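You operate a simulated robot arm through the tools that you are given. There is no shell and no other tool. Be economical: measure what you need, move in short steps, check, and stop when the job is done.

Carry out the task below with a simulated two-armed robot. There is one attempt and no reset: what you move stays moved.

## Task
Hold the syrup jar, draw its spoon out into the steel pot; lid on, scrub the drips, scourer back. Set down upright: scourer. What is to be rubbed or washed off counts as gone when no trace of it is left.

It is judged by the outcome, as a careful person would: the job done as asked, and still so three seconds after it is handed in. It fails if anything else is knocked over, pushed out of place, dropped, spilled or broken. A push-on lid holds only when it is set on centred and level and pressed home; a screw cap is set on level and turned clockwise until tight.

## Robot
Two 7-joint arms with two-finger parallel grippers on one trunk, on a base that drives. Base frame: it is fixed to the floor where the robot stands at the start and does not move with it; the origin is under the middle of the robot, x ahead of it, y to its left, z up. Readings come in mm, rad, newtons and seconds.
The left shoulder is at the start at [70, 130, 1237], the right one opposite. With the tool pointing down near the work surface each hand reaches from about 220 to 520 mm from the robot's upright axis, wherever it stands, measured 20 degrees to its own side. Places, roughly: steel pot (8x8x11 cm) [600, 100, 900]; syrup drips [500, -300, 900]; syrup jar lid (8x8x5 cm) [500, 200, 900]; syrup spoon (3x2x23 cm) [500, -100, 1000]. Payload 1.57 kg a hand.
The TCP of each hand is the grasp point between the finger pads, 30 mm short of the fingertips. In the tool frame z runs along the fingers and y along their closing line. Largest opening 80 mm; finger width 17, thickness 12; the body of the gripper, 40 by 82 mm, starts 80 mm behind the TCP.
Orientation is that of the tool frame in the base frame, as a unit quaternion [x, y, z, w]. With the fingers straight down and closing along the base's y, the tool's x points along the base's -x, its y along +y and its z along -z.

## Interface
- The arms move only by the tool send_rows. It takes "left_targets", "right_targets" or both (then of equal length, played together; a hand with none holds still); each is a list of rows, each an object (a shift or turn left out is 0, a gripper value left out holds the last) with "travel": the shift along the tool's x, y, z in m, a list of three; "turn": the turn, a rotation vector about the tool's x, y, z in degrees, a list of three; "gripper": the gripper command, from -1 (shut) to 1 (fully open), values between in proportion. In form: [{"travel": [tx, ty, tz], "turn": [wx, wy, wz], "gripper": gripper}, ...]. A call has 1 to 8 rows; each row shifts and turns the commanded pose from where the row before left it, along the tool's axes as they then stand. Rows are played at 5 a second. More than 50 mm and 0.15 rad between two rows, or a gripper value outside its range, and nothing of the call is played. A pose out of reach is approached as far as the arm can. The call stops where the force on the tool passes 40 N (or 10 N more than at its start, if that is more) or the arm is blocked; 0.2 s more then pass. Each finger travels about 108 mm/s and halts on what it meets, pressing with about 40 N; the grip force reading is that of the motor and also rises with nothing between the fingers. The clock runs only during rows and for 0.2 s after the last one: add rows that do not move to give the fingers time. The reply holds the time, the measured pose of the TCP, the force on the tool along the base axes, the opening and the grip force, in the units named above and with some noise, with the torque about the TCP (base axes, N m) and any sound that the robot's microphone picked up.
- Cameras (640 x 400 px; columns grow to the right, rows downward): "scene" is now at [130.3, -26.2, 1463.4]; the picture's right is [-0.35, -0.94, 0.00], its down [-0.63, 0.23, -0.74] and it looks along [0.70, -0.26, -0.67] (base axes); focal length 252 px, centre (320, 200). "left" rides on the left gripper at [72, 7, -122] in its tool frame; the picture's right is [-0.09, 1.00, 0.00], its down [-0.84, -0.08, -0.54] and it looks along [-0.54, -0.05, 0.84] (tool axes); focal length 238 px, centre (320, 200). "right" rides on the right gripper at [72, -7, -122] in its tool frame; the picture's right is [0.09, 1.00, 0.00], its down [-0.84, 0.08, -0.54] and it looks along [-0.54, 0.05, 0.84] (tool axes); focal length 238 px, centre (320, 200).
- grab_frame(camera): a new picture of that camera. The clock stands still meanwhile.
- raise_lower(by): slides the trunk up (or, below 0, down) by that many mm; the arms and the scene camera ride with it, the base frame stays. It gives what a move gives, with no picture.
- steer(legs): drives the robot by 1 to 6 legs, each [ahead, left, turn to the left] in mm, mm and rad, along the robot's own axes; the way and the turn of a leg run together, so that a leg with both is an arc; at most 1500 mm and 3.142 rad a leg. The arms and the cameras ride along, it lands a little off, and it stops where it bumps. It gives what a move gives.
- pan_tilt(pan, tilt): turns the head with the scene camera to pan (to the left, within 1.501 rad either way) and tilt (down, from -0.506 to 1.204), counted from straight ahead of the robot. It gives what a move gives.
- locate(camera, pixels): for up to 12 pixels [column, row] of the newest picture of that camera ("zoom" is the newest enlarged one), the place [x, y, z] in the base frame of the surface seen there, good to about 2 mm, but the place of the scene camera against the robot may be out by one fixed shift of up to 12 mm in any direction. The clock stands still meanwhile.
- inspect(camera, box): a new picture of the part [left, top, right, bottom] of that camera's present view, enlarged. The clock stands still meanwhile.
- finish_job(): hands the job in; it is judged then, once.

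Go step by step. Measure first, check grasps and placings, and put right what went wrong. The budget is 80 turns and 70 pictures, counting those below and the enlarged ones. Unless the task says otherwise, let go and move clear before handing in, and close with one line.

The tools are called after "Emit:" by a JSON object that holds its "method" and its "body". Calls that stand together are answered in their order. send_rows: Moves the arms, as the interface text tells. Its arguments: {"type":"object","properties":{"left_targets":{"type":"array","items":{"type":"object","properties":{"travel":{"type":"array","items":{"type":"number"}},"turn":{"type":"array","items":{"type":"number"}},"gripper":{"type":"number"}}}},"right_targets":{"type":"array","items":{"type":"object","properties":{"travel":{"type":"array","items":{"type":"number"}},"turn":{"type":"array","items":{"type":"number"}},"gripper":{"type":"number"}}}}},"required":[]} The other tools are called the same way: raise_lower (by) slides the trunk up or down; steer (legs) drives the base; pan_tilt (pan, tilt) turns the head that bears the scene camera; grab_frame (camera) takes a picture; locate (camera, pixels) gives the place of the surface under pixels of a picture; inspect (camera, box) takes an enlarged picture of a part of a camera's view; finish_job () hands the job in.

At the start:

```text
time: 0.0
left_tcp_pos: [325.4, 46.2, 1255.9]
left_tool_rot: [0.001, 1.0, 0.0, 0.0]
left_force: [0.2, 0.4, 0.9]
left_ft_torque: [-0.02, 0.0, 0.05]
left_grip_width: 80.0
left_finger_force: 0.0
right_tcp_pos: [223.9, -239.6, 1215.5]
right_tool_rot: [-0.001, 1.0, 0.0, -0.001]
right_force: [-0.2, -0.1, 0.0]
right_ft_torque: [-0.01, -0.01, 0.05]
right_grip_width: 80.0
right_finger_force: 0.0
trunk travel left (down, up): [-875.0, 65.0]
robot x, y, heading: [-0.5, -2.3, -0.002]
head pan, tilt: [-0.356, 0.731]
```

scene: 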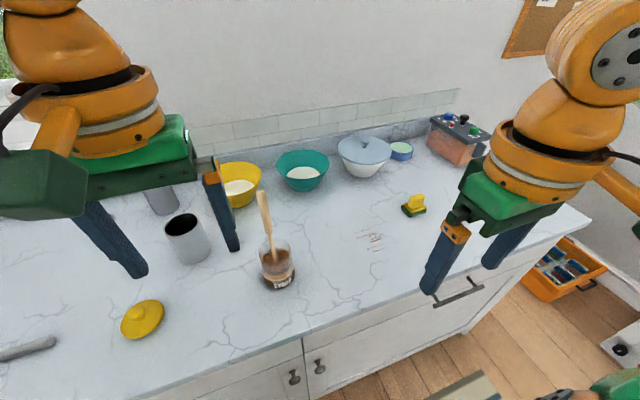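
right: 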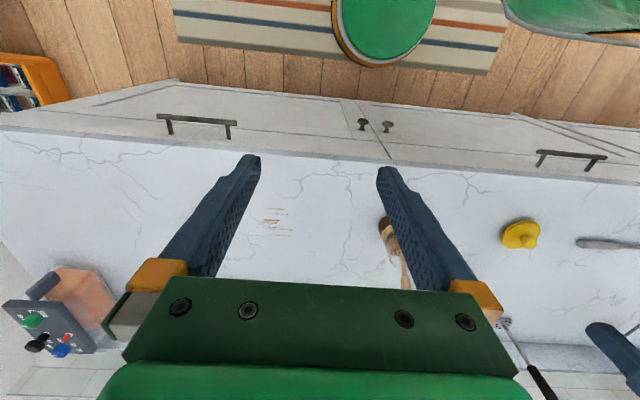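
left: 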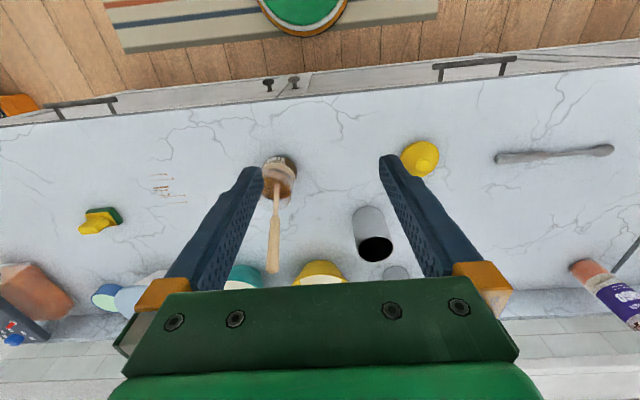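

The scene shows the jar with spoon at (277,265), steel pot at (186,238), yellow lid at (142,319), scourer at (414,205) and drips at (372,240). I measure them first.

Emit:
{"method": "locate", "body": {"camera": "scene", "pixels": [[262, 195], [270, 240], [277, 284], [291, 250], [184, 226], [186, 258], [142, 308], [140, 322], [415, 200], [412, 211], [372, 234], [376, 247]]}}

Emit:
{"method": "locate", "body": {"camera": "left", "pixels": [[275, 265], [275, 192], [280, 165], [420, 158], [374, 250], [365, 212], [97, 220], [162, 189], [168, 178], [155, 200], [183, 200], [115, 212]]}}

Emit:
{"method": "inspect", "body": {"camera": "scene", "box": [220, 170, 340, 300]}}

Emit:
{"method": "inspect", "body": {"camera": "scene", "box": [340, 180, 440, 260]}}

```text
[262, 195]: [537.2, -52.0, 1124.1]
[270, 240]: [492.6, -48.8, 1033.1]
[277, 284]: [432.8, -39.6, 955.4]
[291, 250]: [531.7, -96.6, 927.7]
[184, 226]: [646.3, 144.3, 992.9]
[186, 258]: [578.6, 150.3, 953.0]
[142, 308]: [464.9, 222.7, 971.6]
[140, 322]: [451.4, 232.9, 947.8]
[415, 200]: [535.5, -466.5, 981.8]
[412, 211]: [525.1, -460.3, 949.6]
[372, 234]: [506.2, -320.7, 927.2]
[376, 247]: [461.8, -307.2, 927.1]
```

```text
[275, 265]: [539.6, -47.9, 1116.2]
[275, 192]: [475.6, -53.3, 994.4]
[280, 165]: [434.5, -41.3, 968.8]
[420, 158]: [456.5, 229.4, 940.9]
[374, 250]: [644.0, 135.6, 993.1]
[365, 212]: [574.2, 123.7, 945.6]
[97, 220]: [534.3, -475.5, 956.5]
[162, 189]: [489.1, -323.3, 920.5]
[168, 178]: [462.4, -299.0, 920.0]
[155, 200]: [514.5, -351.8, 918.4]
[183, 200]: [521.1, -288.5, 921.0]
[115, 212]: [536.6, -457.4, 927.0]
```

```text
3.08 times, centred on (280, 235) of scene
```

zoom: 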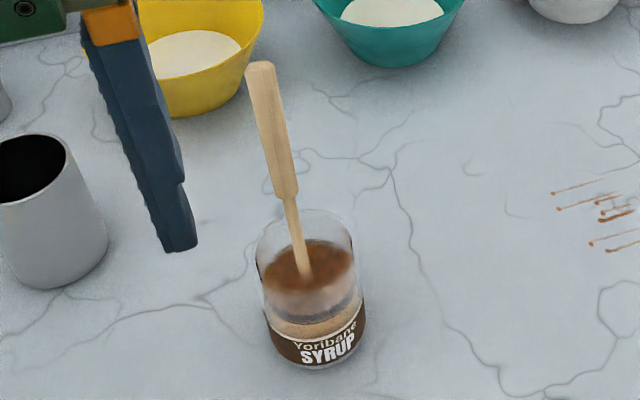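

```text
5.00 times, centred on (390, 220) of scene
```

zoom: 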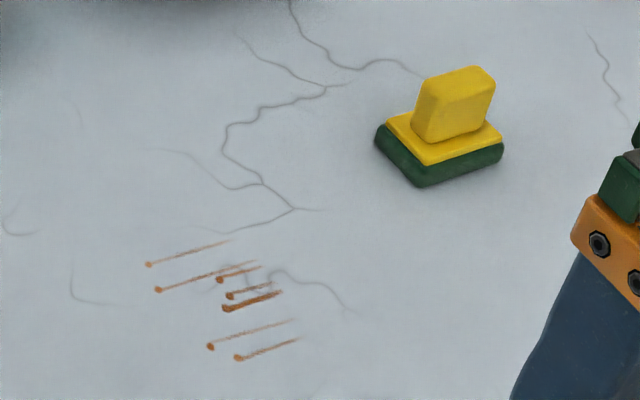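

Counter is about z 920 by the arm camera (scene is about 7 mm higher). I locate the counter edge and take close views of lid, pot and jar before driving nearer.

Emit:
{"method": "locate", "body": {"camera": "left", "pixels": [[200, 108], [420, 88], [262, 195], [297, 190], [263, 170], [297, 165], [402, 160], [438, 158], [420, 142], [355, 215], [385, 208], [390, 250]]}}

Emit:
{"method": "inspect", "body": {"camera": "left", "box": [240, 120, 460, 280]}}

Emit:
{"method": "inspect", "body": {"camera": "scene", "box": [90, 190, 250, 350]}}

```text
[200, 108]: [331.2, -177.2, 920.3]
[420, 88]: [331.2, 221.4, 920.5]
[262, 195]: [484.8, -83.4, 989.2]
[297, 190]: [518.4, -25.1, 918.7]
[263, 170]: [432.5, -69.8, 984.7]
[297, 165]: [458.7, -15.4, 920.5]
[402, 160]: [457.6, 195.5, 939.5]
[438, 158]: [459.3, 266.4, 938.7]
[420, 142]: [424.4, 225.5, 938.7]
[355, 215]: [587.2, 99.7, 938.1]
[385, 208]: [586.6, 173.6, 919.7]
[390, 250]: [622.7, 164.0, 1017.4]
```

```text
2.50 times, centred on (350, 200) of left
```

zoom: 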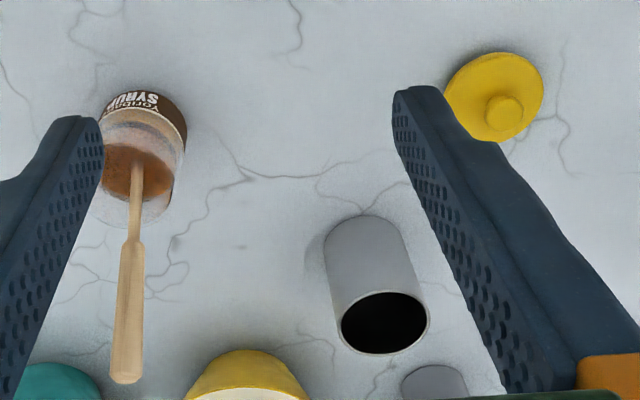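

```text
2.50 times, centred on (170, 270) of scene
```

zoom: 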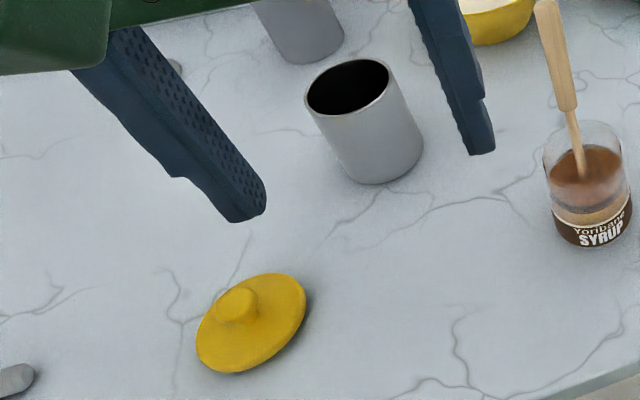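

Edge of counter is at x≈331; the lid is a push-on with a knob, jar about 70 mm wide. I drive 120 mm forward to bring pot and jar in reach.

Emit:
{"method": "steer", "body": {"legs": [[120, 0, 0]]}}

Emit:
{"method": "pan_tilt", "body": {"pan": -0.1, "tilt": 0.95}}

Emit:
{"method": "grab_frame", "body": {"camera": "scene"}}

```text
time: 1.2
left_tcp_pos: [440.9, 45.4, 1258.6]
left_tool_rot: [0.0, 1.0, 0.0, 0.001]
left_force: [0.1, -0.4, 0.3]
left_ft_torque: [-0.02, -0.05, -0.03]
left_grip_width: 79.9
left_finger_force: 0.1
right_tcp_pos: [339.0, -240.1, 1217.5]
right_tool_rot: [0.0, 1.0, 0.0, 0.003]
right_force: [0.2, 0.3, 0.4]
right_ft_torque: [0.0, 0.03, 0.0]
right_grip_width: 79.8
right_finger_force: 0.1
trunk travel left (down, up): [-875.0, 65.0]
robot x, y, heading: [120.5, 0.1, -0.005]
head pan, tilt: [-0.356, 0.731]
```

```text
time: 2.0
left_tcp_pos: [444.0, 44.9, 1257.4]
left_tool_rot: [0.0, 1.0, 0.0, 0.0]
left_force: [0.0, 0.7, 0.1]
left_ft_torque: [-0.01, 0.01, -0.02]
left_grip_width: 80.1
left_finger_force: 0.1
right_tcp_pos: [343.0, -239.6, 1216.1]
right_tool_rot: [-0.001, 1.0, -0.001, 0.0]
right_force: [0.3, -0.8, 0.2]
right_ft_torque: [0.01, 0.01, -0.01]
right_grip_width: 80.0
right_finger_force: 0.0
trunk travel left (down, up): [-875.0, 65.0]
robot x, y, heading: [119.8, -2.8, -0.0]
head pan, tilt: [-0.099, 0.949]
```

```text
62 pictures are left
```

scene: 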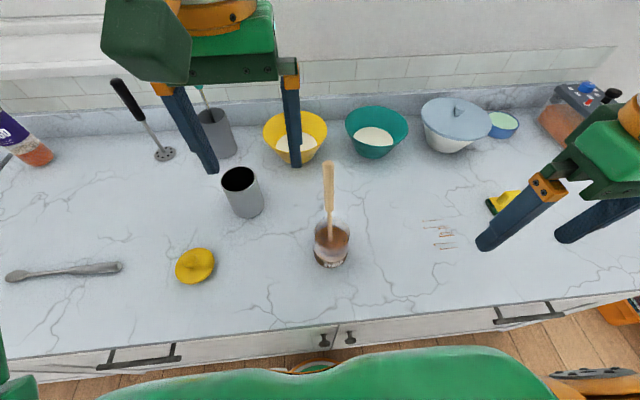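

Driven to x=120 without a bump. I take a close view of the jar and spoon from here, and of the lid.

Emit:
{"method": "inspect", "body": {"camera": "scene", "box": [280, 150, 400, 280]}}

```text
3.08 times, centred on (340, 215) of scene
```

zoom: 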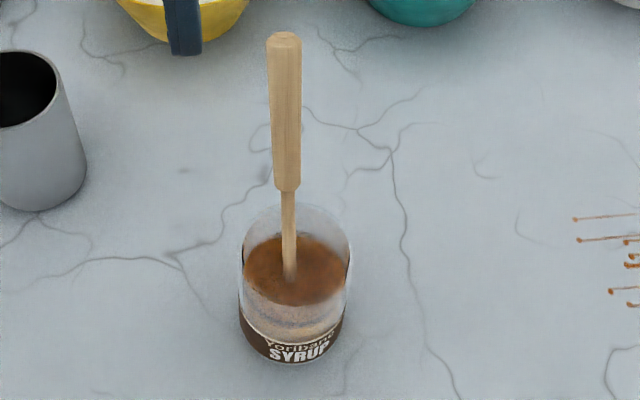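

Emit:
{"method": "locate", "body": {"camera": "zoom", "pixels": [[284, 38], [285, 110], [285, 180], [289, 215], [289, 272], [245, 240], [347, 240], [297, 206], [297, 318], [242, 300], [344, 305], [295, 362]]}}

Emit:
{"method": "inspect", "body": {"camera": "scene", "box": [150, 150, 290, 300]}}

```text
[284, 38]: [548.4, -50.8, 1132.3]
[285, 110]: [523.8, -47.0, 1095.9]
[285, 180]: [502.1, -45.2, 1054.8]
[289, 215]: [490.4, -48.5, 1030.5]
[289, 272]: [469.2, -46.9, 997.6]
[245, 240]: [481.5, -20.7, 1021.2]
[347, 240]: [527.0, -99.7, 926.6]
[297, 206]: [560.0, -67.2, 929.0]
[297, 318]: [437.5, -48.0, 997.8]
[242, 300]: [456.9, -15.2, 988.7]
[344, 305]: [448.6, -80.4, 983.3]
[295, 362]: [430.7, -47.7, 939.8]
```

```text
2.67 times, centred on (220, 225) of scene
```

zoom: 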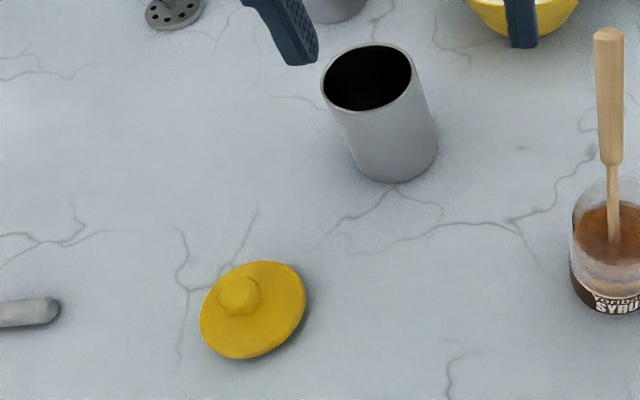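

Spoon line runs from (469,998) to (548,1132) in x-z at y≈-48, i.e. leaning 30° away; the jar is ~68 mm across, centred near (467,-47). I yaw the right hand 90° so it can come at the jar from the right side, below the spoon.

Emit:
{"method": "send_rows", "body": {"right_targets": [{"turn": [0, 0, -8.2]}, {"turn": [0, 0, -8.2]}, {"turn": [0, 0, -8.2]}, {"turn": [0, 0, -8.2]}, {"turn": [0, 0, -8.2]}, {"turn": [0, 0, -8.2]}, {"turn": [0, 0, -8.2]}, {"turn": [0, 0, -8.2]}]}}

Emit:
{"method": "send_rows", "body": {"right_targets": [{"turn": [0, 0, -8.2]}, {"turn": [0, 0, -8.2]}, {"turn": [0, 0, -8.0]}, {"turn": [0, -8, 0]}, {"turn": [0, -8, 0]}, {"turn": [0, -8, 0]}, {"turn": [0, -8, 0]}, {"turn": [0, -8, 0]}]}}

```text
time: 3.8
left_tcp_pos: [444.5, 45.8, 1256.8]
left_tool_rot: [0.0, 1.0, 0.0, 0.0]
left_force: [-0.5, 0.4, -0.3]
left_ft_torque: [-0.02, 0.04, 0.02]
left_grip_width: 80.1
left_finger_force: 0.1
right_tcp_pos: [332.3, -207.6, 1203.7]
right_tool_rot: [-0.542, 0.84, 0.0, -0.001]
right_force: [0.0, -0.5, 0.0]
right_ft_torque: [0.02, 0.0, -0.01]
right_grip_width: 80.2
right_finger_force: 0.1
right hand out of reach, approached as far as the arm can: row 7, 8
trunk travel left (down, up): [-875.0, 65.0]
robot x, y, heading: [123.0, 1.9, 0.005]
head pan, tilt: [-0.099, 0.949]
```

```text
time: 5.3
left_tcp_pos: [443.2, 44.7, 1257.3]
left_tool_rot: [0.0, 1.0, 0.0, 0.0]
left_force: [-0.2, -0.2, -0.1]
left_ft_torque: [-0.03, -0.01, -0.01]
left_grip_width: 80.1
left_finger_force: 0.1
right_tcp_pos: [266.8, -122.0, 1230.6]
right_tool_rot: [-0.688, 0.691, 0.153, 0.164]
right_force: [40.0, 15.1, 7.2]
right_ft_torque: [-0.12, 0.55, -0.21]
right_grip_width: 44.9
right_finger_force: 0.1
right hand out of reach, approached as far as the arm can: row 1, 2, 3, 4, 5, 6, 7
trunk travel left (down, up): [-875.0, 65.0]
robot x, y, heading: [121.2, 0.3, 0.0]
head pan, tilt: [-0.099, 0.949]
stopped in row 7 (right hand): the force on the tool passed its limit at 51 N (the readings are from after the stop); the commanded pose is now the measured one
```

The right hand, too close to the shoulder, drifted and bumped (likely my own body) with 51 N at (267,-122,1231). I move it straight forward (+X = tool -y) and to the right.

Emit:
{"method": "send_rows", "body": {"right_targets": [{"travel": [0, -0.04, 0]}, {"travel": [0.02, -0.04, 0]}, {"travel": [0.04, -0.03, 0], "gripper": 1}, {"travel": [0.04, -0.02, 0], "gripper": 1}, {"gripper": 1}]}}

Emit:
{"method": "grab_frame", "body": {"camera": "scene"}}

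```text
time: 6.5
left_tcp_pos: [445.1, 45.8, 1256.7]
left_tool_rot: [0.0, 1.0, -0.001, -0.001]
left_force: [-0.4, -1.4, 0.7]
left_ft_torque: [-0.03, 0.06, 0.03]
left_grip_width: 80.1
left_finger_force: 0.1
right_tcp_pos: [299.7, -112.1, 1258.1]
right_tool_rot: [-0.689, 0.69, 0.153, 0.16]
right_force: [0.0, 0.9, 0.1]
right_ft_torque: [0.03, 0.0, 0.01]
right_grip_width: 80.1
right_finger_force: 0.1
right hand out of reach, approached as far as the arm can: row 1, 2, 3, 4
trunk travel left (down, up): [-875.0, 65.0]
robot x, y, heading: [123.7, -1.4, -0.005]
head pan, tilt: [-0.099, 0.949]
```

```text
59 pictures are left
```

scene: 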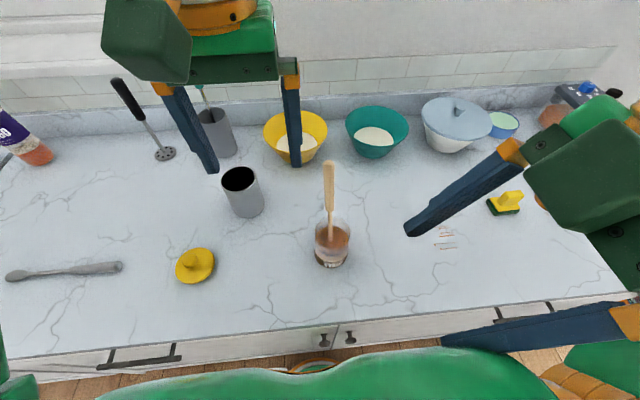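

The right gripper hovers clear to the right; its pose was infeasible so close in. I push the target forward and down, toward a standoff right of the jar.

Emit:
{"method": "send_rows", "body": {"right_targets": [{"travel": [0.01, -0.035, 0.02]}, {"travel": [0.01, -0.035, 0.02]}, {"travel": [0.01, 0, 0.03]}, {"travel": [0.01, 0, 0.03]}, {}]}}

```text
time: 7.7
left_tcp_pos: [444.5, 46.1, 1257.3]
left_tool_rot: [0.0, 1.0, 0.0, -0.001]
left_force: [0.2, -1.1, 0.4]
left_ft_torque: [-0.01, 0.01, 0.0]
left_grip_width: 79.9
left_finger_force: 0.0
right_tcp_pos: [310.2, -67.3, 1184.5]
right_tool_rot: [-0.688, 0.691, 0.152, 0.16]
right_force: [0.0, -0.2, 0.8]
right_ft_torque: [0.0, 0.02, 0.0]
right_grip_width: 79.7
right_finger_force: 0.1
right hand out of reach, approached as far as the arm can: row 1, 2, 3, 4
trunk travel left (down, up): [-875.0, 65.0]
robot x, y, heading: [123.5, -1.6, -0.001]
head pan, tilt: [-0.099, 0.949]
```

The arm cannot hold a 90° yaw there (it slides to (310,-67) instead of (467,-204)). I back the robot 65 mm and turn the yaw back to about 40°, approaching the jar diagonally from the near right.

Emit:
{"method": "steer", "body": {"legs": [[-65, 0, 0]]}}

Emit:
{"method": "send_rows", "body": {"right_targets": [{"turn": [3.1, 0, 6.4]}, {"turn": [3.1, 0, 6.4]}, {"turn": [3.1, 0, 6.4]}, {"turn": [3.1, 0, 6.4]}, {"turn": [3.1, 0, 6.4]}, {"turn": [3.1, 0, 6.4]}, {"turn": [3.1, 0, 6.4]}, {}]}}

```text
time: 8.7
left_tcp_pos: [389.0, 45.9, 1255.1]
left_tool_rot: [0.0, 1.0, 0.0, -0.006]
left_force: [1.0, -0.5, 0.2]
left_ft_torque: [0.03, 0.12, 0.0]
left_grip_width: 79.9
left_finger_force: 0.0
right_tcp_pos: [254.8, -67.8, 1183.5]
right_tool_rot: [-0.688, 0.692, 0.155, 0.158]
right_force: [0.0, -0.1, -1.7]
right_ft_torque: [0.02, 0.07, 0.03]
right_grip_width: 79.9
right_finger_force: 0.1
trunk travel left (down, up): [-875.0, 65.0]
robot x, y, heading: [54.3, -0.9, -0.005]
head pan, tilt: [-0.099, 0.949]
```

```text
time: 10.5
left_tcp_pos: [379.5, 44.7, 1257.0]
left_tool_rot: [0.0, 1.0, 0.0, 0.0]
left_force: [0.2, -0.2, 0.7]
left_ft_torque: [0.03, 0.02, 0.01]
left_grip_width: 80.0
left_finger_force: 0.0
right_tcp_pos: [255.9, -62.6, 1200.3]
right_tool_rot: [-0.332, 0.916, 0.071, 0.214]
right_force: [0.1, 0.4, -1.5]
right_ft_torque: [0.03, -0.03, 0.01]
right_grip_width: 79.8
right_finger_force: 0.1
right hand out of reach, approached as far as the arm can: row 2, 3, 4, 5
trunk travel left (down, up): [-875.0, 65.0]
robot x, y, heading: [55.1, -1.6, -0.001]
head pan, tilt: [-0.099, 0.949]
```

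The right hand is now at (256,-63,1200), yaw 40°, tilt 26°, and reachable again. I tilt to 45° and bring it to a standoff just in front of and above the jar.

Emit:
{"method": "send_rows", "body": {"right_targets": [{"turn": [0, -6.4, 0]}, {"turn": [0, -6.4, 0]}, {"turn": [0, -6.4, 0]}, {"travel": [0.001, -0.0246, 0.0386]}, {"travel": [0.001, -0.0246, 0.0386]}, {"travel": [0.001, -0.0246, 0.0386]}, {"travel": [0.001, -0.0246, 0.0386]}, {}]}}

Emit:
{"method": "grab_frame", "body": {"camera": "scene"}}

```text
time: 12.3
left_tcp_pos: [379.9, 45.0, 1257.5]
left_tool_rot: [0.0, 1.0, -0.001, -0.001]
left_force: [-0.1, -0.2, 0.2]
left_ft_torque: [0.03, 0.03, 0.04]
left_grip_width: 79.8
left_finger_force: 0.1
right_tcp_pos: [422.3, -49.2, 1162.1]
right_tool_rot: [-0.318, 0.867, 0.127, 0.363]
right_force: [-0.3, -0.8, -1.1]
right_ft_torque: [0.02, 0.01, 0.0]
right_grip_width: 80.0
right_finger_force: 0.2
right hand out of reach, approached as far as the arm can: row 1, 2, 3, 4, 5
trunk travel left (down, up): [-875.0, 65.0]
robot x, y, heading: [52.8, -3.6, 0.004]
head pan, tilt: [-0.099, 0.949]
```

```text
58 pictures are left
```

scene: 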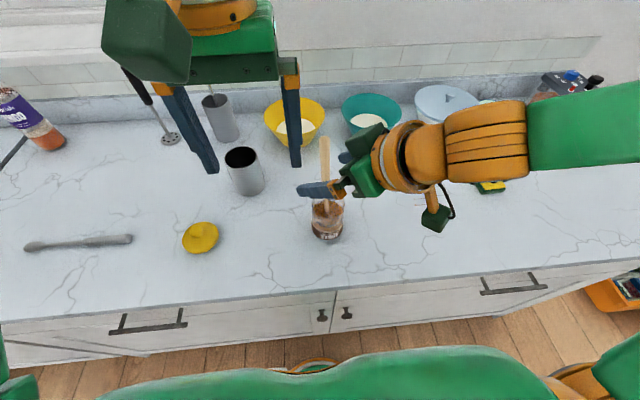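

The hand is now at (422,-49,1162), tilt 45°, elbow out to the right, clear of the spoon. I descend to just in front of the jar's top and look with the hand camera.

Emit:
{"method": "send_rows", "body": {"right_targets": [{"travel": [0.0247, -0.0093, 0.028]}, {"travel": [0.0247, -0.0093, 0.028]}, {"travel": [0.0247, -0.0093, 0.028]}, {}]}}

Emit:
{"method": "grab_frame", "body": {"camera": "right"}}

Emit:
{"method": "inspect", "body": {"camera": "scene", "box": [240, 100, 440, 260]}}

```text
time: 13.3
left_tcp_pos: [379.8, 45.5, 1256.4]
left_tool_rot: [0.0, 1.0, 0.0, 0.0]
left_force: [0.0, -0.1, 0.5]
left_ft_torque: [0.0, -0.01, 0.0]
left_grip_width: 79.8
left_finger_force: 0.0
right_tcp_pos: [447.2, -65.3, 1050.4]
right_tool_rot: [-0.316, 0.867, 0.127, 0.363]
right_force: [0.2, -0.5, 0.4]
right_ft_torque: [0.01, 0.0, -0.02]
right_grip_width: 79.8
right_finger_force: 0.0
trunk travel left (down, up): [-875.0, 65.0]
robot x, y, heading: [52.8, 0.1, 0.004]
head pan, tilt: [-0.099, 0.949]
```

```text
57 pictures are left
```

right: 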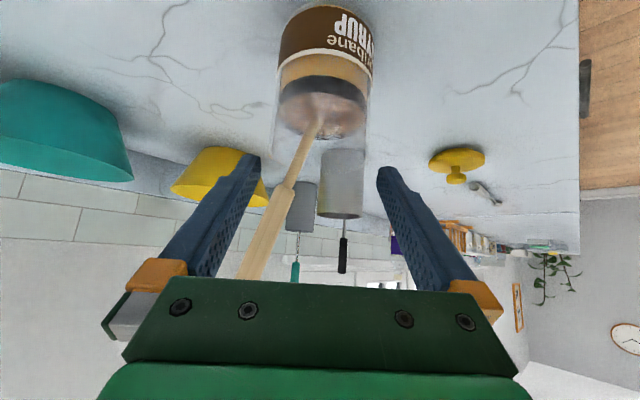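

```text
2.50 times, centred on (340, 180) of scene
```

zoom: 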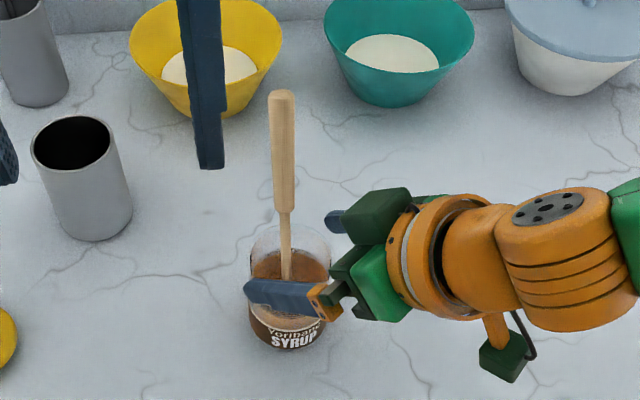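

The jar stands centred between the fingers (columns 277–372, finger tips at 250 and 385). I measure its sides from this camera.

Emit:
{"method": "locate", "body": {"camera": "right", "pixels": [[283, 40], [325, 25], [325, 60], [372, 60], [278, 80], [330, 125], [318, 125], [290, 180], [265, 225], [366, 100], [275, 140], [365, 130]]}}

```text
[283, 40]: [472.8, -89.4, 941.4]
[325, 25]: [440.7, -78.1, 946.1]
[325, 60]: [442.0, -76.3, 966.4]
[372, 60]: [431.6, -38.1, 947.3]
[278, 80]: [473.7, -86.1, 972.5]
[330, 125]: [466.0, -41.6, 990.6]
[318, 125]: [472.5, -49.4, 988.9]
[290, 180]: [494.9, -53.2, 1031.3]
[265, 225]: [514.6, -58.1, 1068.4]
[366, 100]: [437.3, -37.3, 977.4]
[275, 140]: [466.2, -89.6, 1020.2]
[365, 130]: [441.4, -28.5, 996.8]
```

Fitting these points, the jar centre is about (465,-55) with radius 35. I slide the fingers down around it to z≈965.

Emit:
{"method": "send_rows", "body": {"right_targets": [{"travel": [0, -0.003, 0]}, {"travel": [0.015, 0, 0.025]}, {"travel": [0.015, 0, 0.025]}, {"travel": [0.015, 0, 0.025]}, {}]}}

Emit:
{"method": "grab_frame", "body": {"camera": "right"}}

Emit:
{"method": "inspect", "body": {"camera": "scene", "box": [260, 140, 420, 260]}}

```text
time: 14.5
left_tcp_pos: [380.2, 45.9, 1256.8]
left_tool_rot: [0.0, 1.0, 0.0, 0.0]
left_force: [-0.3, -0.6, -0.2]
left_ft_torque: [0.01, -0.03, -0.01]
left_grip_width: 79.8
left_finger_force: 0.1
right_tcp_pos: [464.4, -61.3, 1011.2]
right_tool_rot: [-0.317, 0.867, 0.125, 0.363]
right_force: [0.0, 0.8, -0.7]
right_ft_torque: [-0.01, 0.02, 0.02]
right_grip_width: 80.0
right_finger_force: 0.0
right hand out of reach, approached as far as the arm can: row 3, 4
trunk travel left (down, up): [-875.0, 65.0]
robot x, y, heading: [58.7, 2.4, -0.002]
head pan, tilt: [-0.099, 0.949]
```

```text
55 pictures are left
```

right: 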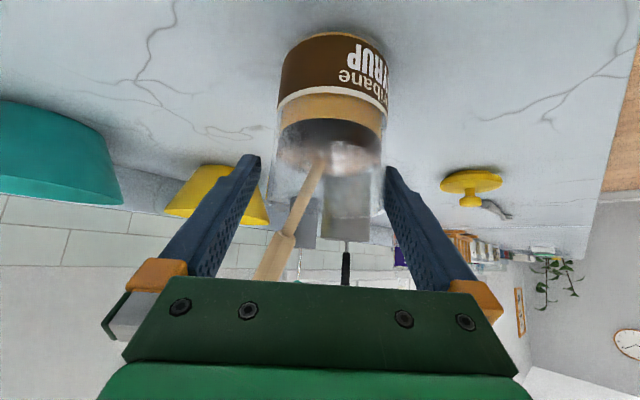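

```text
3.33 times, centred on (340, 200) of scene
```

zoom: 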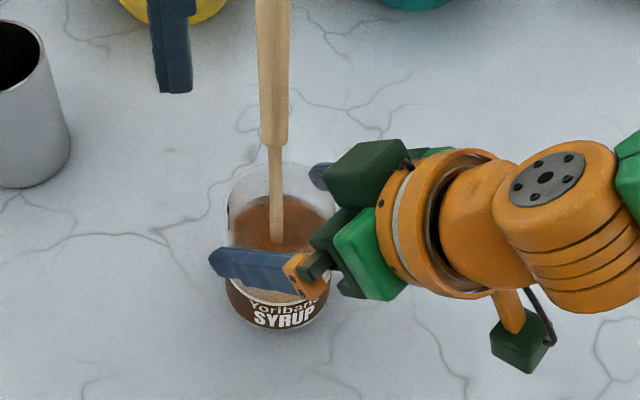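

The arm stops at z≈1011 (reach limit in this tilt), with jar columns 267–385 slightly right of finger centre. I nudge +3 mm along tool y and lower the trunk by 46 mm instead.

Emit:
{"method": "send_rows", "body": {"right_targets": [{"travel": [0, 0.003, 0]}, {}]}}

Emit:
{"method": "raise_lower", "body": {"by": -46}}

Emit:
{"method": "grab_frame", "body": {"camera": "right"}}

```text
time: 15.1
left_tcp_pos: [378.7, 45.9, 1258.4]
left_tool_rot: [0.0, 1.0, 0.001, 0.0]
left_force: [-1.0, -0.1, 0.1]
left_ft_torque: [0.0, 0.03, 0.01]
left_grip_width: 80.2
left_finger_force: 0.0
right_tcp_pos: [464.3, -58.9, 1012.3]
right_tool_rot: [-0.317, 0.867, 0.127, 0.363]
right_force: [-0.3, 0.1, 0.4]
right_ft_torque: [0.0, 0.02, -0.01]
right_grip_width: 80.1
right_finger_force: 0.0
trunk travel left (down, up): [-875.0, 65.0]
robot x, y, heading: [57.4, -2.1, 0.001]
head pan, tilt: [-0.099, 0.949]
```

```text
time: 16.0
left_tcp_pos: [380.0, 44.8, 1211.0]
left_tool_rot: [-0.001, 1.0, 0.0, 0.0]
left_force: [0.1, 0.2, 0.5]
left_ft_torque: [0.01, 0.01, 0.0]
left_grip_width: 79.9
left_finger_force: 0.0
right_tcp_pos: [463.8, -60.1, 966.1]
right_tool_rot: [-0.316, 0.867, 0.126, 0.363]
right_force: [-0.5, 0.1, 0.1]
right_ft_torque: [-0.01, 0.04, -0.02]
right_grip_width: 79.9
right_finger_force: 0.0
trunk travel left (down, up): [-829.0, 111.0]
robot x, y, heading: [51.5, -1.1, -0.001]
head pan, tilt: [-0.099, 0.949]
```

```text
53 pictures are left
```

right: 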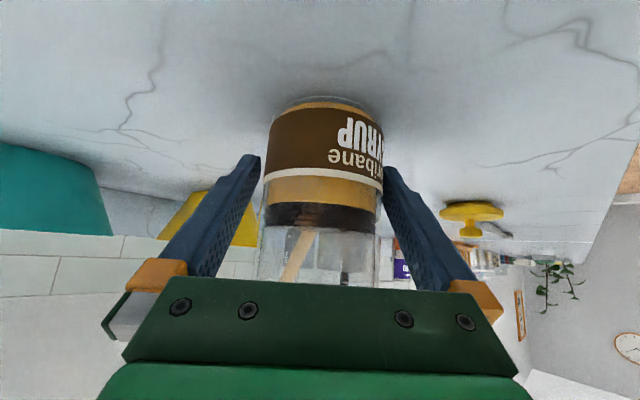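

The fingers straddle the jar (262–380) well centred. I close on it.

Emit:
{"method": "send_rows", "body": {"right_targets": [{"gripper": 0.6}, {"gripper": 0.2}, {"gripper": -0.2}, {"gripper": -0.2}]}}

Emit:
{"method": "grab_frame", "body": {"camera": "scene"}}

```text
time: 17.0
left_tcp_pos: [380.6, 45.9, 1210.4]
left_tool_rot: [0.0, 1.0, 0.0, 0.0]
left_force: [-0.1, 0.5, -0.4]
left_ft_torque: [-0.02, 0.01, 0.0]
left_grip_width: 80.0
left_finger_force: 0.1
right_tcp_pos: [463.3, -59.7, 965.6]
right_tool_rot: [-0.317, 0.867, 0.126, 0.363]
right_force: [-1.1, 1.1, 1.6]
right_ft_torque: [0.12, 0.11, 0.0]
right_grip_width: 70.5
right_finger_force: 40.3
trunk travel left (down, up): [-829.0, 111.0]
robot x, y, heading: [53.0, 6.0, 0.003]
head pan, tilt: [-0.099, 0.949]
```

```text
52 pictures are left
```

scene: 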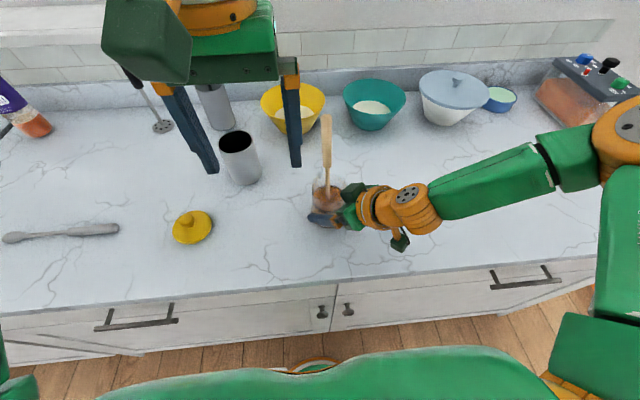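

The jar is held firmly (70.5 mm, 40 N). I bring the left hand above the spoon handle and look.

Emit:
{"method": "send_rows", "body": {"left_targets": [{"travel": [-0.038, -0.024, 0.0]}, {"travel": [-0.038, -0.024, 0.0]}, {"travel": [-0.038, -0.024, 0.005]}, {"travel": [-0.038, -0.024, 0.01]}, {}]}}

Emit:
{"method": "grab_frame", "body": {"camera": "left"}}

```text
time: 18.2
left_tcp_pos: [444.4, -11.3, 1175.6]
left_tool_rot: [0.0, 1.0, 0.0, 0.001]
left_force: [-0.1, 0.1, -0.3]
left_ft_torque: [-0.01, 0.04, 0.04]
left_grip_width: 79.9
left_finger_force: 0.1
left hand out of reach, approached as far as the arm can: row 2, 3, 4
right_tcp_pos: [462.3, -58.4, 966.4]
right_tool_rot: [-0.317, 0.867, 0.126, 0.364]
right_force: [-0.7, -0.3, 1.6]
right_ft_torque: [0.1, 0.14, -0.02]
right_grip_width: 70.3
right_finger_force: 40.0
trunk travel left (down, up): [-829.0, 111.0]
robot x, y, heading: [55.3, -1.3, 0.003]
head pan, tilt: [-0.099, 0.949]
```

```text
51 pictures are left
```

left: 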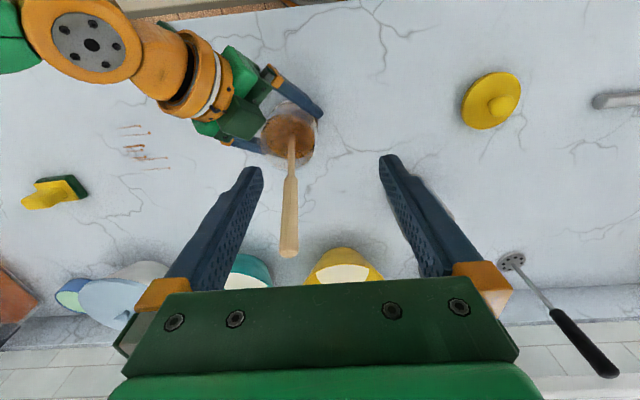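

The left hand can't reach further out with a vertical tool (stopped at (444,-11,1176)), so I'll pitch it forward 45° to grip the handle from the near side. I measure the handle first and pitch.

Emit:
{"method": "locate", "body": {"camera": "left", "pixels": [[289, 248], [289, 230], [290, 200], [291, 182], [291, 165], [291, 150], [291, 135], [268, 135], [315, 135]]}}

Emit:
{"method": "send_rows", "body": {"left_targets": [{"turn": [0, -7.5, 0]}, {"turn": [0, -7.5, 0]}, {"turn": [0, -7.5, 0]}, {"turn": [0, -7.5, 0]}, {"turn": [0, -7.5, 0]}, {"turn": [0, -7.5, 0]}, {}]}}

```text
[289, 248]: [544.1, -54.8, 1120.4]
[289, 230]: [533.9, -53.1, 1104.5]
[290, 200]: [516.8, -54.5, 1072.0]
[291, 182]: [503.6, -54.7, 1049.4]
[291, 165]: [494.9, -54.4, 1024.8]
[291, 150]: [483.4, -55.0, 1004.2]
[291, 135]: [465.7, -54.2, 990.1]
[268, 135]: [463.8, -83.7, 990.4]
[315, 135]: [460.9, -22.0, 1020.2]
```

```text
time: 19.8
left_tcp_pos: [443.7, -12.8, 1176.5]
left_tool_rot: [-0.001, 0.924, 0.001, 0.384]
left_force: [0.9, -0.4, -0.1]
left_ft_torque: [-0.01, 0.0, 0.0]
left_grip_width: 80.0
left_finger_force: 0.0
right_tcp_pos: [462.5, -58.3, 965.9]
right_tool_rot: [-0.316, 0.867, 0.126, 0.363]
right_force: [-0.4, 0.2, 2.9]
right_ft_torque: [0.14, 0.11, -0.01]
right_grip_width: 70.5
right_finger_force: 39.7
trunk travel left (down, up): [-829.0, 111.0]
robot x, y, heading: [53.8, 0.9, -0.0]
head pan, tilt: [-0.099, 0.949]
```

Handle is at y≈-54.5, running from (504,1049) to (544,1120). I shift sideways 41 mm and advance most of the way along the tool.

Emit:
{"method": "send_rows", "body": {"left_targets": [{"travel": [-0.006, -0.041, 0]}, {"travel": [0, 0, 0.03]}, {"travel": [0, 0, 0.03]}, {"travel": [0, 0, 0.015]}, {}]}}

Emit:
{"method": "grab_frame", "body": {"camera": "left"}}

Emit:
{"method": "grab_frame", "body": {"camera": "scene"}}

```text
time: 21.0
left_tcp_pos: [501.7, -53.7, 1128.1]
left_tool_rot: [0.0, 0.924, 0.0, 0.383]
left_force: [-0.1, -0.1, 0.5]
left_ft_torque: [0.02, 0.0, 0.04]
left_grip_width: 79.9
left_finger_force: 0.1
right_tcp_pos: [462.3, -57.3, 965.0]
right_tool_rot: [-0.317, 0.867, 0.126, 0.363]
right_force: [0.1, -0.6, 3.3]
right_ft_torque: [0.13, 0.13, 0.01]
right_grip_width: 70.3
right_finger_force: 39.4
trunk travel left (down, up): [-829.0, 111.0]
robot x, y, heading: [54.9, -0.6, -0.002]
head pan, tilt: [-0.099, 0.949]
```

```text
50 pictures are left
```

left: 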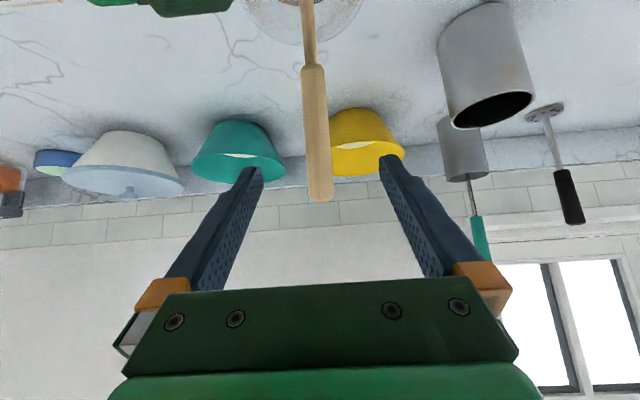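

```text
49 pictures are left
```

scene: 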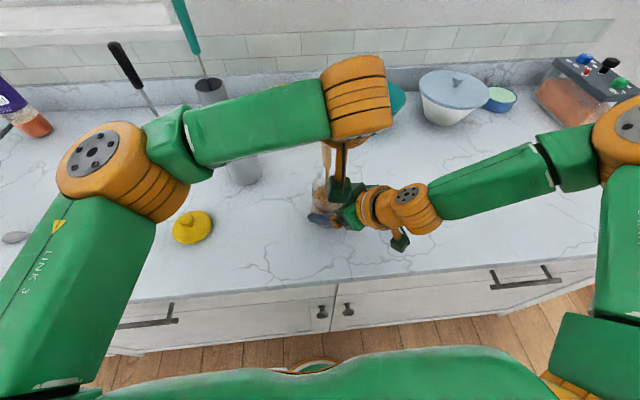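

The handle sits centred between the left fingers (column 317, fingers at 255 and 385). I advance 42 mm and close.

Emit:
{"method": "send_rows", "body": {"left_targets": [{"travel": [0, 0, 0.021]}, {"travel": [0, 0, 0.021]}, {"gripper": 0.3}, {"gripper": -0.4}, {"gripper": -0.9}, {"gripper": -0.9}, {"gripper": -0.9}]}}

Emit:
{"method": "grab_frame", "body": {"camera": "left"}}

```text
time: 22.6
left_tcp_pos: [529.6, -53.2, 1096.2]
left_tool_rot: [0.0, 0.924, 0.0, 0.383]
left_force: [-0.8, 0.2, -1.0]
left_ft_torque: [-0.01, 0.0, 0.0]
left_grip_width: 17.8
left_finger_force: 32.2
right_tcp_pos: [464.3, -59.1, 965.3]
right_tool_rot: [-0.317, 0.867, 0.125, 0.364]
right_force: [0.5, 0.6, 3.1]
right_ft_torque: [0.12, 0.09, 0.03]
right_grip_width: 70.3
right_finger_force: 40.3
trunk travel left (down, up): [-829.0, 111.0]
robot x, y, heading: [58.2, 0.6, -0.001]
head pan, tilt: [-0.099, 0.949]
```

```text
48 pictures are left
```

left: 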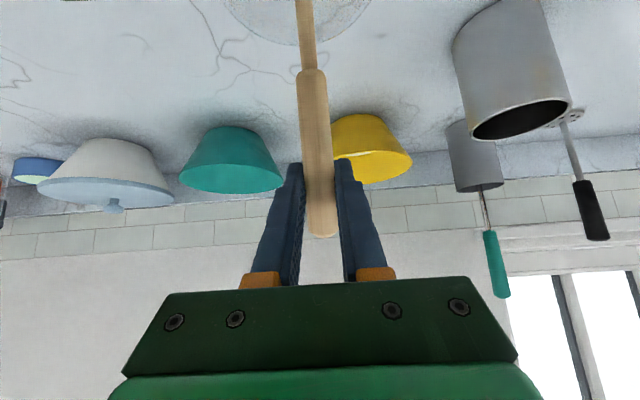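

The handle is gripped (17.8 mm). I draw it up slowly, mostly vertical with a slight forward drift, keeping the tip clear of the jar walls.

Emit:
{"method": "send_rows", "body": {"left_targets": [{"gripper": -1}, {"travel": [-0.0084, 0, -0.0055]}, {"travel": [-0.0084, 0, -0.0055]}, {"travel": [-0.0167, 0, -0.011]}, {"travel": [-0.0167, 0, -0.011]}, {}]}}

Emit:
{"method": "grab_frame", "body": {"camera": "left"}}

```text
time: 24.0
left_tcp_pos: [542.7, -53.6, 1157.8]
left_tool_rot: [-0.002, 0.924, 0.001, 0.383]
left_force: [-0.1, -0.3, 0.2]
left_ft_torque: [0.01, -0.04, -0.03]
left_grip_width: 17.7
left_finger_force: 32.8
right_tcp_pos: [463.7, -59.3, 966.5]
right_tool_rot: [-0.317, 0.867, 0.126, 0.363]
right_force: [-0.2, 0.0, 3.7]
right_ft_torque: [0.13, 0.07, 0.04]
right_grip_width: 70.4
right_finger_force: 40.3
trunk travel left (down, up): [-829.0, 111.0]
robot x, y, heading: [53.7, 4.1, -0.001]
head pan, tilt: [-0.099, 0.949]
```

```text
47 pictures are left
```

left: 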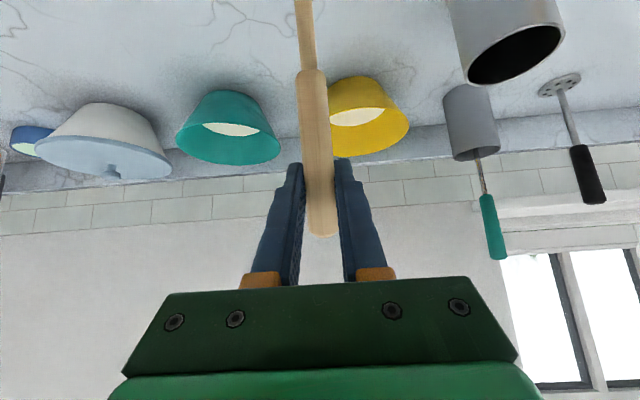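

The spoon follows without slipping. I continue up another 85 mm.

Emit:
{"method": "send_rows", "body": {"left_targets": [{"travel": [-0.0167, 0, -0.011]}, {"travel": [-0.0167, 0, -0.011]}, {"travel": [-0.0167, 0, -0.013]}, {"travel": [-0.0167, 0, -0.013]}, {}, {}, {}]}}

Emit:
{"method": "grab_frame", "body": {"camera": "scene"}}

Emit:
{"method": "grab_frame", "body": {"camera": "right"}}

```text
time: 25.6
left_tcp_pos: [555.9, -53.6, 1238.1]
left_tool_rot: [0.0, 0.924, -0.001, 0.382]
left_force: [0.0, -0.1, -0.4]
left_ft_torque: [0.01, -0.05, 0.02]
left_grip_width: 17.6
left_finger_force: 32.6
right_tcp_pos: [464.3, -58.1, 965.5]
right_tool_rot: [-0.317, 0.867, 0.126, 0.363]
right_force: [0.1, -0.6, 4.0]
right_ft_torque: [0.12, 0.1, -0.01]
right_grip_width: 70.5
right_finger_force: 40.3
trunk travel left (down, up): [-829.0, 111.0]
robot x, y, heading: [58.8, 1.6, 0.002]
head pan, tilt: [-0.099, 0.949]
```

```text
46 pictures are left
```

scene: 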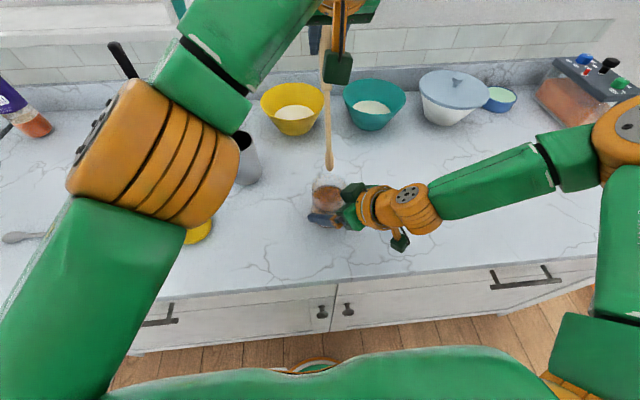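

```text
45 pictures are left
```

right: 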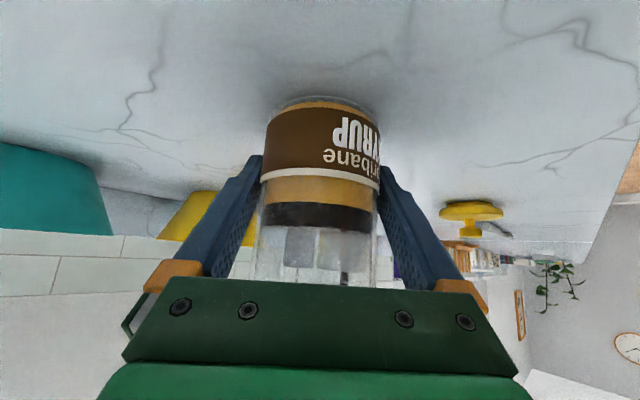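

The spoon is fully out (tip at scene (330,165)) and the jar hasn't moved. I measure tip and pot positions before swinging over.

Emit:
{"method": "locate", "body": {"camera": "scene", "pixels": [[330, 163], [329, 140], [327, 100], [327, 60], [243, 138], [252, 152], [250, 175]]}}

Emit:
{"method": "inspect", "body": {"camera": "scene", "box": [220, 100, 380, 220]}}

```text
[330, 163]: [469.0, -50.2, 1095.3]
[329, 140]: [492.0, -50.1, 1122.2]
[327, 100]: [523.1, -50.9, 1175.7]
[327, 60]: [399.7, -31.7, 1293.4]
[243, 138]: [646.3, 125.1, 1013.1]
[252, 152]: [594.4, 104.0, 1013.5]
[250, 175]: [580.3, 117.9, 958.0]
```

```text
3.33 times, centred on (300, 160) of scene
```

zoom: 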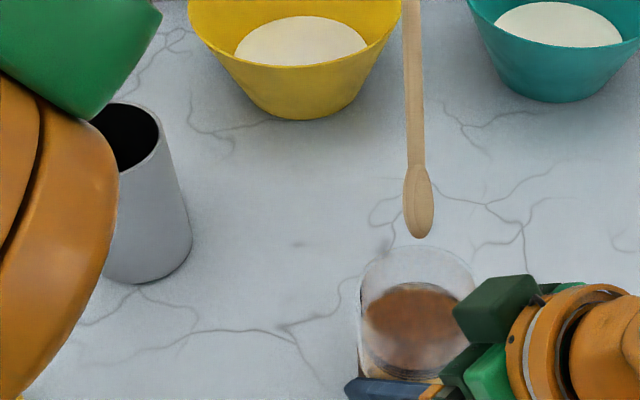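

Tip is at about (467,-53,1087), 175 mm from the grip, clean with no drips. I rotate the spoon upright and look at the pot.

Emit:
{"method": "send_rows", "body": {"left_targets": [{"turn": [0, -7.5, 0]}, {"turn": [0, -7.5, 0]}, {"turn": [0, -7.5, 0]}, {"turn": [0, -7.5, 0]}, {}]}}

Emit:
{"method": "grab_frame", "body": {"camera": "scene"}}

Emit:
{"method": "grab_frame", "body": {"camera": "left"}}

```text
time: 26.8
left_tcp_pos: [557.1, -53.4, 1237.8]
left_tool_rot: [0.0, 0.793, -0.001, 0.61]
left_force: [-0.9, 0.5, -0.7]
left_ft_torque: [-0.01, 0.0, 0.02]
left_grip_width: 17.5
left_finger_force: 32.0
right_tcp_pos: [462.7, -58.7, 965.2]
right_tool_rot: [-0.318, 0.867, 0.127, 0.363]
right_force: [-1.1, 0.3, 3.2]
right_ft_torque: [0.07, 0.1, -0.01]
right_grip_width: 70.2
right_finger_force: 40.0
trunk travel left (down, up): [-829.0, 111.0]
robot x, y, heading: [53.9, -2.2, 0.0]
head pan, tilt: [-0.099, 0.949]
```

```text
43 pictures are left
```

scene: 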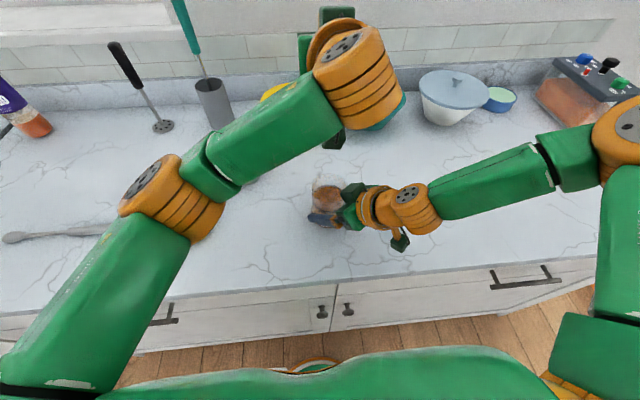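

```text
42 pictures are left
```

left: 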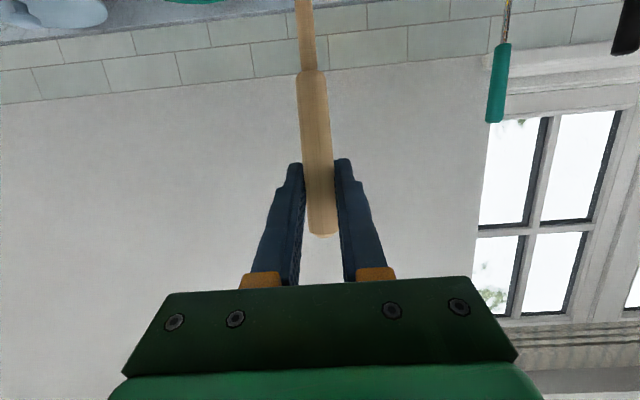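

The spoon hangs upright at (557,-54), tip near z 1063. My forearm hides the pot, so I move left part of the way and look again.

Emit:
{"method": "send_rows", "body": {"left_targets": [{"travel": [0, 0.03, 0]}, {"travel": [0, 0.03, 0]}, {"travel": [0, 0.03, 0]}, {"travel": [0, 0.03, 0]}, {}]}}

Emit:
{"method": "grab_frame", "body": {"camera": "scene"}}

```text
time: 28.0
left_tcp_pos: [556.1, 66.9, 1238.3]
left_tool_rot: [0.0, 0.793, 0.0, 0.609]
left_force: [0.1, -0.5, 0.4]
left_ft_torque: [0.03, 0.02, -0.02]
left_grip_width: 17.4
left_finger_force: 32.4
right_tcp_pos: [463.0, -58.3, 967.1]
right_tool_rot: [-0.317, 0.867, 0.126, 0.363]
right_force: [-0.4, 0.2, 2.3]
right_ft_torque: [0.15, 0.11, -0.03]
right_grip_width: 70.1
right_finger_force: 40.1
trunk travel left (down, up): [-829.0, 111.0]
robot x, y, heading: [55.2, -2.8, -0.001]
head pan, tilt: [-0.099, 0.949]
```

```text
41 pictures are left
```

scene: 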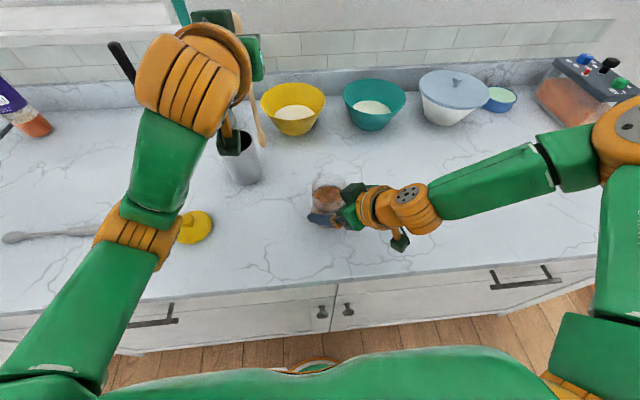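

Emit:
{"method": "inspect", "body": {"camera": "scene", "box": [190, 90, 300, 200]}}

```text
3.64 times, centred on (245, 145) of scene
```

zoom: 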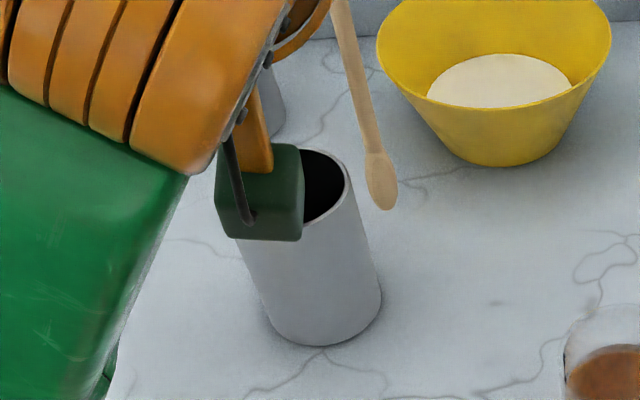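

Emit:
{"method": "locate", "body": {"camera": "zoom", "pixels": [[381, 203], [370, 130], [350, 175], [325, 151], [336, 215], [312, 229], [315, 340], [376, 300], [375, 270], [268, 325], [248, 262], [335, 300]]}}

```text
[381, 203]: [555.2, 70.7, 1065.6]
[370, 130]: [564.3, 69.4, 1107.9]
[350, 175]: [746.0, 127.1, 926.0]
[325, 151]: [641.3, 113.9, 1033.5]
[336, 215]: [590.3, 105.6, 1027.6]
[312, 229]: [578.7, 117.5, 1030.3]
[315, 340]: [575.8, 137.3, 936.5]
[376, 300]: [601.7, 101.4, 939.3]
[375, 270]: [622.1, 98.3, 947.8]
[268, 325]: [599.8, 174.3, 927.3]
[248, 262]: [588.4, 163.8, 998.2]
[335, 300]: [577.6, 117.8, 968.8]
```

Fitting the rim points gives the pot centre (613,136), radius 38, top z≈1030 in scene terms, with the tip at (555,71,1066). I move +55 in x and +65 in y so the tip hangs over the pot.

Emit:
{"method": "send_rows", "body": {"left_targets": [{"travel": [-0.0036, 0.0163, 0.0134]}, {"travel": [-0.0036, 0.0163, 0.0134]}, {"travel": [-0.0036, 0.0163, 0.0134]}, {"travel": [-0.0036, 0.0163, 0.0134]}, {}]}}

Emit:
{"method": "inspect", "body": {"camera": "scene", "box": [190, 90, 300, 200]}}

```text
time: 29.2
left_tcp_pos: [610.8, 131.7, 1237.5]
left_tool_rot: [0.0, 0.793, 0.0, 0.609]
left_force: [-0.1, 0.2, -1.1]
left_ft_torque: [0.03, -0.02, 0.01]
left_grip_width: 17.6
left_finger_force: 32.1
right_tcp_pos: [463.1, -59.9, 965.8]
right_tool_rot: [-0.318, 0.867, 0.126, 0.363]
right_force: [-0.8, 0.9, 2.4]
right_ft_torque: [0.13, 0.07, -0.03]
right_grip_width: 70.2
right_finger_force: 39.9
trunk travel left (down, up): [-829.0, 111.0]
robot x, y, heading: [57.5, -0.7, 0.001]
head pan, tilt: [-0.099, 0.949]
```

```text
3.64 times, centred on (245, 145) of scene
```

zoom: 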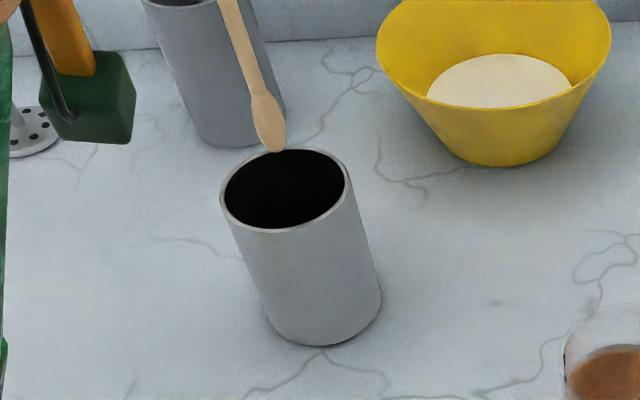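

The pot is now unobstructed with the spoon tip at zoom (273,148) behind/above the mouth. I check tip against the rim.

Emit:
{"method": "locate", "body": {"camera": "zoom", "pixels": [[272, 145], [258, 90], [222, 200], [350, 178], [290, 151], [268, 232], [240, 20], [235, 158]]}}

```text
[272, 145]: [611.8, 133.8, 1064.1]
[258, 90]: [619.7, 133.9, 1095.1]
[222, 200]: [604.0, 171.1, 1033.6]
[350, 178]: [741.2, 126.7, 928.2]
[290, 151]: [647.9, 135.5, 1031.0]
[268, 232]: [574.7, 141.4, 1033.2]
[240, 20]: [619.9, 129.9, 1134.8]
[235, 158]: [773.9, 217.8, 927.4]
```

Tip (612,134) is on the mouth's centre (611,135). I lower it 126 mm into the pot.

Emit:
{"method": "send_rows", "body": {"left_targets": [{"travel": [0.029, 0, 0.0078]}, {"travel": [0.029, 0, 0.0078]}, {"travel": [0.029, 0, 0.0078]}, {"travel": [0.0193, 0, 0.0052]}, {"travel": [0.0097, 0, 0.0026]}, {"travel": [0.0058, 0, 0.0015]}, {}]}}

Emit:
{"method": "inspect", "body": {"camera": "scene", "box": [160, 60, 320, 200]}}

```text
time: 30.8
left_tcp_pos: [606.7, 130.5, 1116.7]
left_tool_rot: [0.0, 0.791, 0.0, 0.612]
left_force: [-0.3, 0.4, 25.7]
left_ft_torque: [0.06, -0.29, 0.0]
left_grip_width: 18.0
left_finger_force: 32.3
right_tcp_pos: [458.3, -59.5, 969.0]
right_tool_rot: [-0.317, 0.866, 0.125, 0.366]
right_force: [0.4, -0.1, -2.5]
right_ft_torque: [-0.02, 0.01, 0.0]
right_grip_width: 70.1
right_finger_force: 39.8
trunk travel left (down, up): [-829.0, 111.0]
robot x, y, heading: [52.8, -2.0, -0.002]
head pan, tilt: [-0.099, 0.949]
```

```text
2.86 times, centred on (240, 130) of scene
```

zoom: 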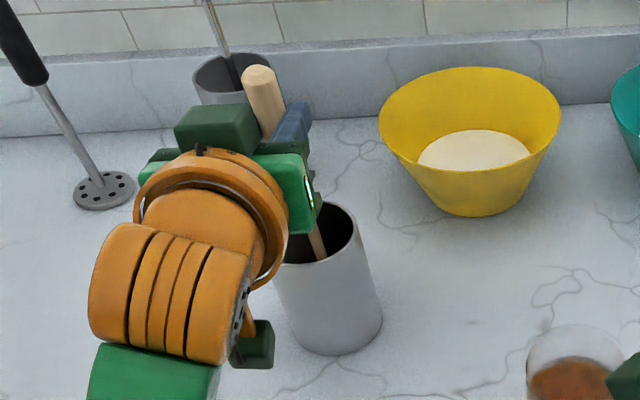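

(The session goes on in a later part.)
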